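You operate a simulated robot arm through the tools that you are given. There is no shell and no other tool. Be economical: measure what you need, move in short steps, check, and stop when the job is done.

Carry out the task below with a simulated robot arm. There is one attempt and no reset: what you move stays moved.

TASK
Switch the switch by the zero button on.
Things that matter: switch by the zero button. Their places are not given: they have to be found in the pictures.

It is judged by the outcome, as a careful person would: the job done as asked, and still so three seconds after it is handed in. It fails if anything else is knocked over, pushed out of place, dropped, spilled or broken.

THE ROBOT
A 6-joint arm with a two-finger parallel gripper, fixed in place. Base frame: the origin is at the foot of the arm, x ahead of it, y to its left, z up. Lengths are in mm, angles in rad, forces in N, time in s.
Its first joint turns from -1.152 to 1.152 rad. Payload 2.9 kg.
Tool frame: the origin (TCP) lies between the finger pads and is the grasp point; the fingertips stand 30 mm ahead of it; z points along the fingers, y is the line along which they close. The gripper opens to 110 mm. The fingers are 20 mm wide and 10 mm thick; the gripper's body (48 by 112 mm) begins 55 mm behind the TCP.
Orientation is told as [roll, pitch, yaw] about the base's x, y, z axes, in that order, counted from this pose: with the fingers straight down and closing along the base's y, the tool's x points along the base's -x, its y along +y and its z along -z.

THE INTERFACE
- The arm moves only by the tool step_arm. Its argument "plan" is a list of rows, each an object of numbers (a shift or turn left out is 0, a gripper value left out holds the last): "x", "y", "z": the shift along the base's x, y, z in mm; "ax", "ay", "az": the turn, a rotation vector about the base's x, y, z in rad; "claw": the finger opening in mm, from 0 to 110. In form: [{"x": .., "y": .., "z": .., "ax": .., "ay": .., "az": .., "claw": ..}, ...]. A call has 1 to 8 rows; each row shifts and turns the commanded pose from where the row before left it. A row lasts 0.2 s, in which the tool goes at most 50 mm and 0.15 rad; a call with a longer step from one row to the next is refused whole, and so is a gripper value outside its range. A pose out of reach is approached as far as the arm can. The call stops where the force on the tool passes 40 N (or 10 N more than at its start, if that is more) or the arm is blocked; 0.2 s more then pass. The fingers move at their own pace (about 108 mm/s each) and stop on an object; they squeeze with about 24 N. The grip force told is the motor's: it shows also when the fingers shut on nothing. Time passes only in rows, and 0.2 s behind the last, so rows that do not move let the fingers close. It gives the time, the measured TCP pose, the force on the tool (base axes), the opening and the grip force at its end, in the units of the frame above (readings bear some noise).
- Cameras (640 x 400 px; columns grow to the right, rows downward): "scene" is fixed at [91.1, 443.8, 1395.2]; the picture's right is [-0.61, -0.79, 0.00], its down [-0.37, 0.28, -0.89] and it looks along [0.70, -0.54, -0.46] (base axes); focal length 298 px, centre (320, 200). "wrist" rides on the gripper at [-36, 0, -57] in the tool frame; the picture's right is [0.00, -1.00, 0.00], its down [0.97, 0.00, -0.24] and it looks along [0.24, 0.00, 0.97] (tool axes); focal length 218 px, centre (320, 200).
- capture(camera): a new picture of that camera. No time passes.
- locate(camera, pixels): for up to 12 pixels [column, row] of the newest picture of that camera ("zoom" is the newest enlarged one), the place [x, y, z] in the base frame of the surface seen there, good to about 2 mm. No time passes.
- enlarge(camera, box): a new picture of the part [left, top, right, bottom] of that camera's present view, enlarged. No time passes.
- close_job(): hands the job in; it is judged then, once.

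Work in short steps. Measure before you move; look again where a grasp or a placing could have gone wrong, and mend it. You have 60 turns and 30 pictures in all, the two below and enlarged ones among them. Open the gripper and draw the arm clear of the work before you hand the job in, unless the task says otherwise; then end with one line.

The tools are called by a JSON object that holds its "op" and its "data". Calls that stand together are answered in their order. step_arm: Moves the arm, as the interface text tells. Its arguments: {"type":"object","properties":{"plan":{"type":"array","items":{"type":"object","properties":{"x":{"type":"number"},"y":{"type":"number"},"z":{"type":"number"},"ax":{"type":"number"},"ay":{"type":"number"},"az":{"type":"number"},"claw":{"type":"number"}}}}},"required":["plan"]} The other tools are called the same way: capture (camera) takes a picture; locate (camera, pixels) gives the place of the surface under pixels of a picture; enlarge (camera, box) takes an enlarged picture of a part of a camera's view; close_job () hands the job in.

At the start:

```text
clock: 0.0
ee_pos: [265.6, 283.4, 1244.7]
ee_rot: [0.001, -0.001, -0.001]
contact_force: [0.6, 0.1, 0.8]
finger_gap: 110.1
grasp_force: 0.1
```

scene: 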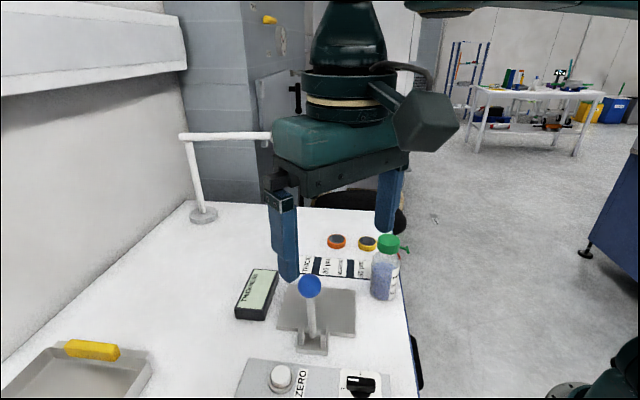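
wrist: 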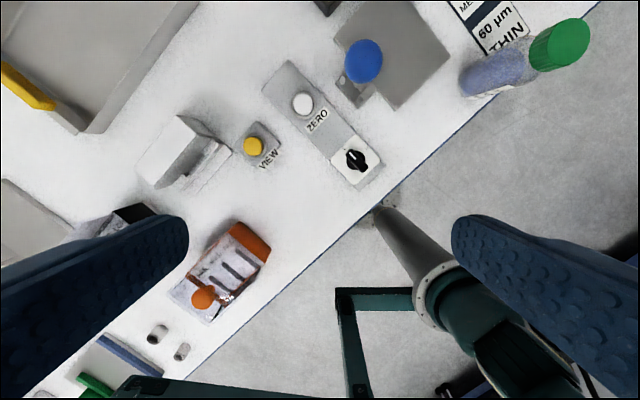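

The wrist picture shows the ZERO button at (303,103) and a black rotary switch at (356,160) on the same panel. I enlarge this area to read the markings.

{"op": "enlarge", "data": {"camera": "wrist", "box": [260, 50, 400, 200]}}

{"op": "enlarge", "data": {"camera": "scene", "box": [230, 340, 420, 400]}}

{"op": "locate", "data": {"camera": "wrist", "pixels": [[303, 103], [356, 160], [348, 153], [364, 168], [368, 158], [340, 165], [352, 180], [363, 62], [320, 125]]}}

```text
2.67 times, centred on (330, 125) of wrist
```

zoom: 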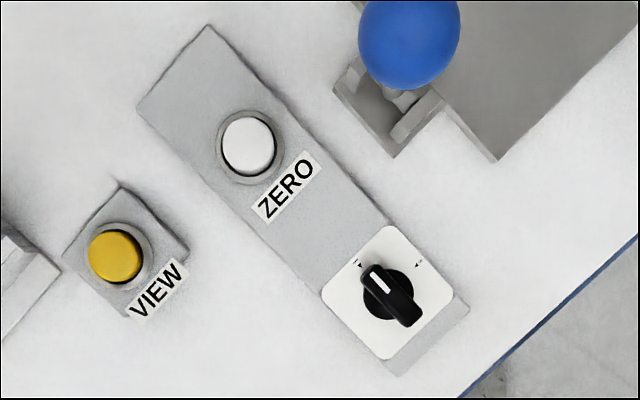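

```text
3.37 times, centred on (325, 370) of scene
```

zoom: 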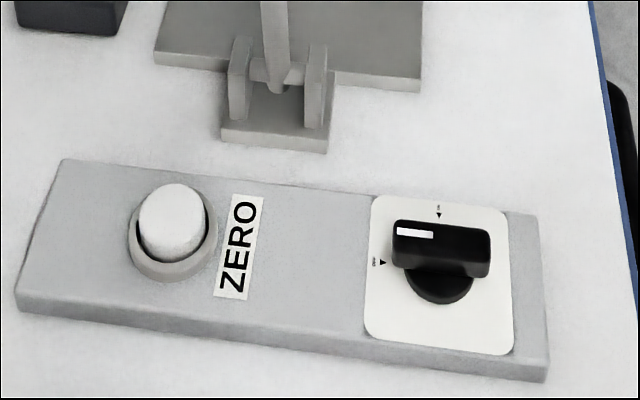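

```text
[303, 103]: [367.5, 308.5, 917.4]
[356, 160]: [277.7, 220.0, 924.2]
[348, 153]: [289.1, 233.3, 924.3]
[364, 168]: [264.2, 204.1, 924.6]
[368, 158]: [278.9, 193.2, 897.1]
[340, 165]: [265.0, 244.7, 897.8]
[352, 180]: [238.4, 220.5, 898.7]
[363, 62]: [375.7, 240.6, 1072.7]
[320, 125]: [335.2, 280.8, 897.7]
```

The knob's white pointer points at one of two marks. I enlarge further to read which is ON and measure the knob and table.

{"op": "enlarge", "data": {"camera": "wrist", "box": [332, 136, 380, 186]}}

{"op": "enlarge", "data": {"camera": "scene", "box": [335, 365, 391, 400]}}

{"op": "locate", "data": {"camera": "scene", "pixels": [[350, 379], [360, 379], [373, 382], [361, 385], [345, 378], [361, 373], [344, 390], [348, 395], [330, 357], [230, 330], [280, 370], [380, 370]]}}

```text
8.00 times, centred on (356, 161) of wrist
```

zoom: 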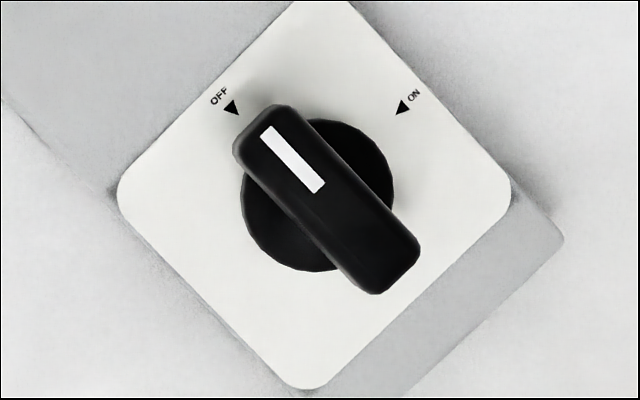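

```text
11.43 times, centred on (363, 382) of scene
```

zoom: 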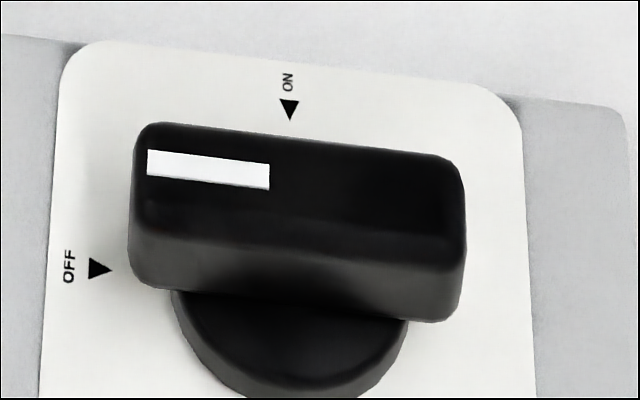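

```text
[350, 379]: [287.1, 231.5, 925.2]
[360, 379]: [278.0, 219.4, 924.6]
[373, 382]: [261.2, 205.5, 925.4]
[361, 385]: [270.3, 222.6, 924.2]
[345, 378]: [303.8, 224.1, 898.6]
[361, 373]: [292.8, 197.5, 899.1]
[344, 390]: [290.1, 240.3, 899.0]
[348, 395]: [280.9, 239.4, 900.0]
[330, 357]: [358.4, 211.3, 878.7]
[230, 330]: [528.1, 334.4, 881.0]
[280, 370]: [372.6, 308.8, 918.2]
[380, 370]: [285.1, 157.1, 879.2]
```

OFF is the current setting. The bar lies at about 45° in the base frame, centred near (277,220) with its top at z≈925, and ON is 90° clockwise seen from above. I move over the knob with yaw +0.78 so the fingers close across the bar.

{"op": "step_arm", "data": {"plan": [{"x": 2, "y": -11, "z": -20, "az": 0.13, "claw": 50}, {"x": 2, "y": -11, "z": -20, "az": 0.13}, {"x": 2, "y": -11, "z": -20, "az": 0.13}, {"x": 2, "y": -11, "z": -20, "az": 0.13}, {"x": 2, "y": -11, "z": -20, "az": 0.13}, {"x": 1, "y": -8, "z": -20, "az": 0.13}, {"z": -20}]}}

{"op": "capture", "data": {"camera": "wrist"}}

{"op": "capture", "data": {"camera": "scene"}}

```text
clock: 1.6
ee_pos: [276.6, 220.0, 1104.7]
ee_rot: [0.002, -0.001, 0.782]
contact_force: [0.9, -0.3, -0.4]
finger_gap: 49.9
grasp_force: 0.0
```

```text
23 pictures are left
```

wrist: 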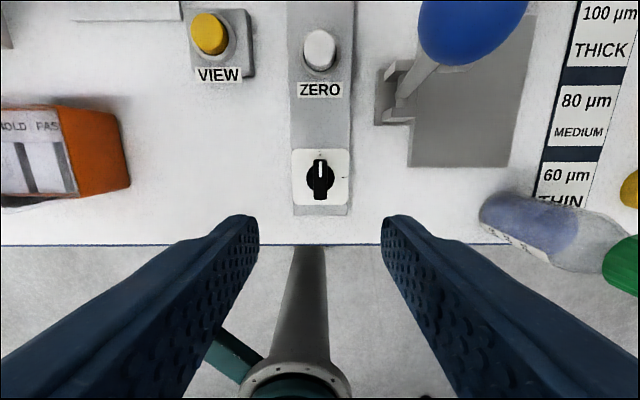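

```text
22 pictures are left
```

scene: 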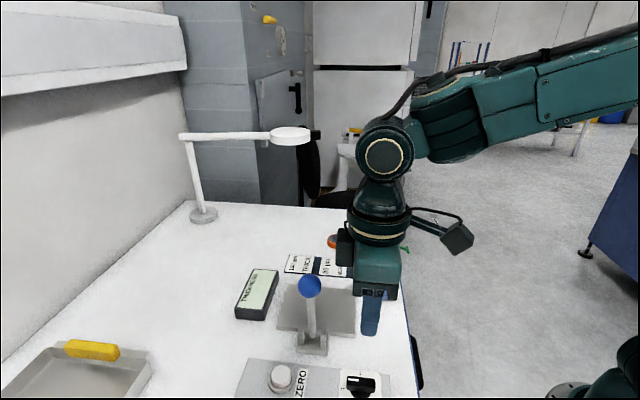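

The bar now runs straight up the wrist picture at column ~320, so yaw is right. I measure its ends and width.

{"op": "enlarge", "data": {"camera": "wrist", "box": [285, 140, 355, 215]}}

{"op": "locate", "data": {"camera": "wrist", "pixels": [[320, 163], [320, 180], [320, 195], [316, 188], [325, 188], [309, 180], [331, 180], [472, 25], [425, 25], [500, 40]]}}

```text
5.33 times, centred on (320, 178) of wrist
```

zoom: 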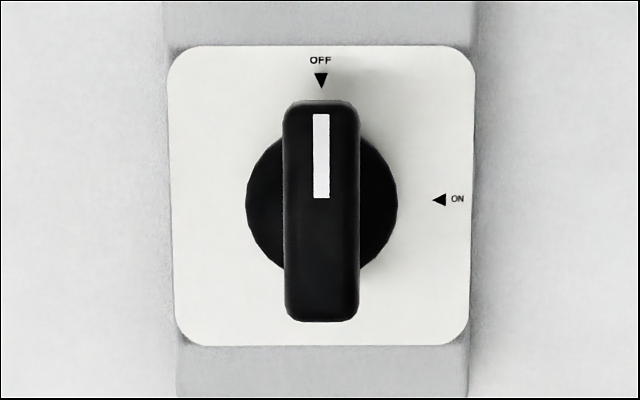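

```text
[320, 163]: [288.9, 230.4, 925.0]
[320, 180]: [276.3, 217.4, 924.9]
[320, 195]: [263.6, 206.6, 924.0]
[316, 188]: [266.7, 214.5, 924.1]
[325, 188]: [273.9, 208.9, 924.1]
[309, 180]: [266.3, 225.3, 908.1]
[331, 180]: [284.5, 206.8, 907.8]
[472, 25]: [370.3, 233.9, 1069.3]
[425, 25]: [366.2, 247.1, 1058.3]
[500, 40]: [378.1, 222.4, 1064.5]
```

Bar: centre ≈ (276,218), about 15 mm wide, z 908–925, above a disc at 908. I descend to TCP z≈970, then check clearances.

{"op": "step_arm", "data": {"plan": [{"y": -2, "z": -27, "claw": 40}, {"z": -27}, {"z": -27}, {"z": -27}, {"z": -27}]}}

{"op": "capture", "data": {"camera": "scene"}}

{"op": "capture", "data": {"camera": "wrist"}}

```text
clock: 2.8
ee_pos: [275.5, 218.5, 968.5]
ee_rot: [0.0, 0.001, 0.78]
contact_force: [0.4, -0.6, 0.7]
finger_gap: 40.3
grasp_force: 0.0
```

```text
20 pictures are left
```

scene: 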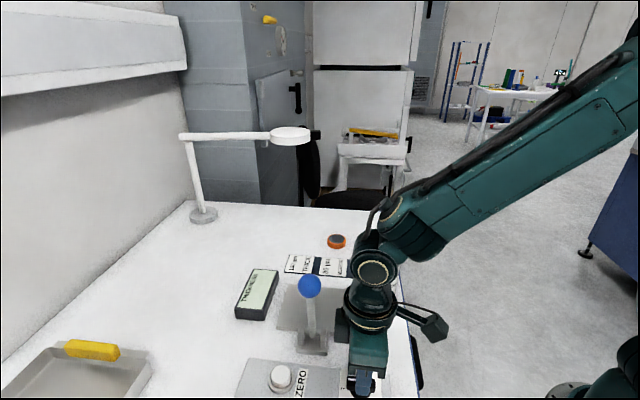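

```text
19 pictures are left
```

wrist: 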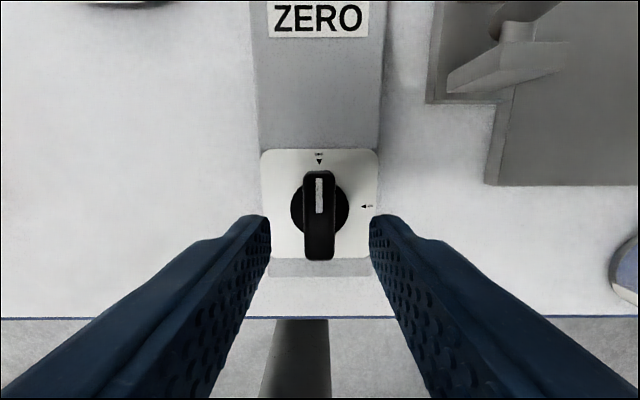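

The bar is centred between the fingers. Before twisting I measure how far the camera bracket (scene 342,325) sticks out from the tool axis, compared with the lever at (310,288).

{"op": "locate", "data": {"camera": "scene", "pixels": [[337, 330], [341, 318], [337, 340], [347, 340], [310, 288], [320, 288], [310, 320], [312, 310], [380, 272], [435, 328], [350, 375]]}}

{"op": "enlarge", "data": {"camera": "scene", "box": [280, 250, 460, 400]}}

```text
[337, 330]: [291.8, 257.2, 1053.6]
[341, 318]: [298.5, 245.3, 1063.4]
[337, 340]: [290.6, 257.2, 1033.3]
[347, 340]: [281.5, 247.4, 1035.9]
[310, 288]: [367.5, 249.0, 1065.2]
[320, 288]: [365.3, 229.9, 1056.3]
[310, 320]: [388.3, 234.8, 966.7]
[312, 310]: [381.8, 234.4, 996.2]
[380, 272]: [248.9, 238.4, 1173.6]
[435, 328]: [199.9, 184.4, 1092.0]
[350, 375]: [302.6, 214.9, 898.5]
```

```text
2.67 times, centred on (370, 325) of scene
```

zoom: 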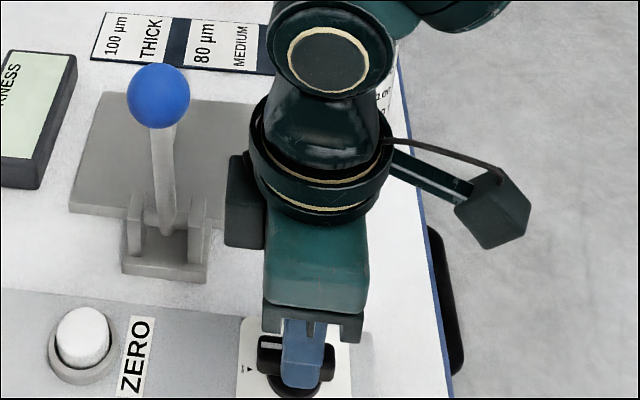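

The bracket reaches about 45–55 mm from the axis and the lever ball is about 85 mm away, so the twist is clear. I descend to z≈942 and close on the bar.

{"op": "step_arm", "data": {"plan": [{"z": -13}, {"z": -13}, {"claw": 10}, {"claw": 10}, {}]}}

{"op": "capture", "data": {"camera": "wrist"}}

```text
clock: 4.0
ee_pos: [276.2, 220.0, 943.2]
ee_rot: [0.002, 0.0, 0.782]
contact_force: [-5.7, 6.6, -0.5]
finger_gap: 15.9
grasp_force: 45.0
```

```text
17 pictures are left
```

wrist: 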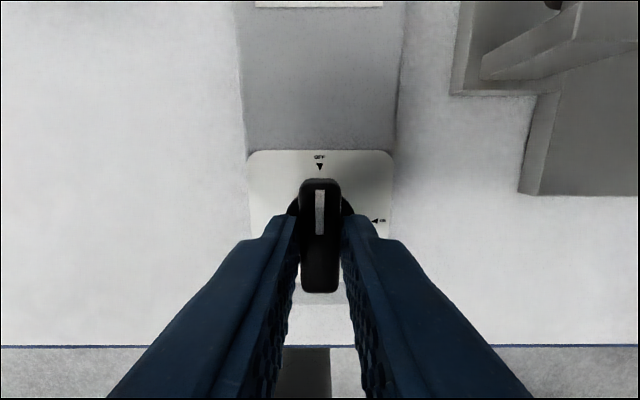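

The fingers hold the bar at 15.9 mm, with a slight 8 N side load. I shift ~1 mm to ease it and start the clockwise twist.

{"op": "step_arm", "data": {"plan": [{"x": -0.7, "y": 0.7}, {"az": -0.1}, {"az": -0.13}, {"az": -0.13}, {"az": -0.13}, {"az": -0.13}]}}

```text
clock: 5.4
ee_pos: [276.9, 219.5, 943.4]
ee_rot: [0.001, 0.0, 0.158]
contact_force: [4.7, 8.0, -15.9]
finger_gap: 15.7
grasp_force: 45.4
```

The twist is going well with moderate forces. I continue to yaw ≈ -0.79.

{"op": "step_arm", "data": {"plan": [{"az": -0.14}, {"az": -0.14}, {"az": -0.14}, {"az": -0.14}, {"az": -0.14}, {"az": -0.14}, {"az": -0.1}]}}

{"op": "capture", "data": {"camera": "wrist"}}

```text
clock: 7.0
ee_pos: [275.1, 219.2, 943.4]
ee_rot: [-0.001, 0.0, -0.783]
contact_force: [8.9, 8.2, -26.6]
finger_gap: 15.5
grasp_force: 44.7
```

```text
16 pictures are left
```

wrist: 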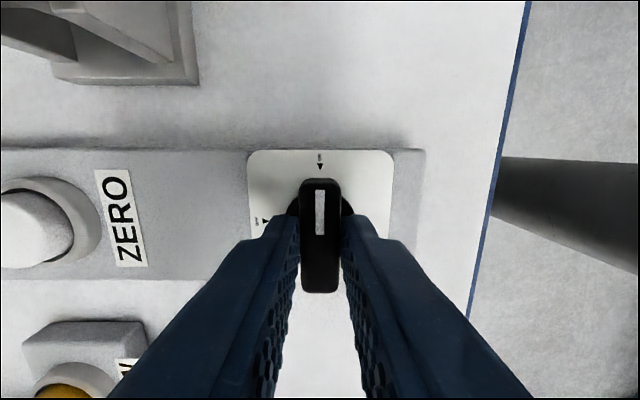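

The pointer now points at ON. I open the fingers and rise.

{"op": "step_arm", "data": {"plan": [{"claw": 40}, {}, {"z": 20}, {"z": 30}, {"z": 40}, {"z": 40}, {"z": 40}]}}

{"op": "enlarge", "data": {"camera": "wrist", "box": [250, 120, 390, 220]}}

{"op": "capture", "data": {"camera": "scene"}}

```text
clock: 8.6
ee_pos: [275.8, 217.2, 1115.4]
ee_rot: [0.001, -0.001, -0.78]
contact_force: [-0.6, -0.3, 0.8]
finger_gap: 40.0
grasp_force: 0.2
```

```text
4.00 times, centred on (320, 170) of wrist
```

zoom: 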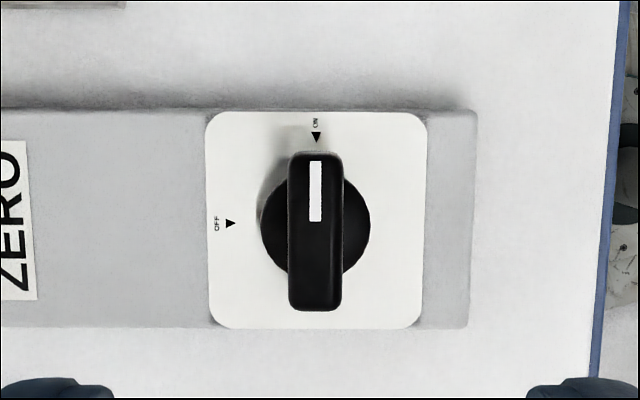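

```text
14 pictures are left
```

scene: 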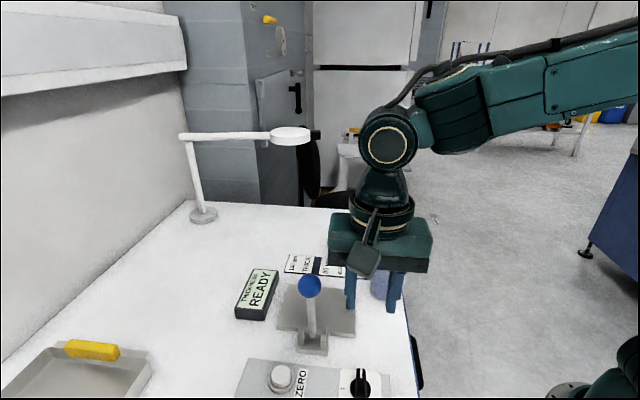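

The pointer rests at ON, the display now reads READY, everything else is in place, and the arm is clear with the gripper open. I hand the job in.

{"op": "close_job", "data": {}}

```text
The job is handed in.
```

The switch by the ZERO button is now on: its pointer rests at ON, the nearby display reads READY, and I saw nothing else moved.
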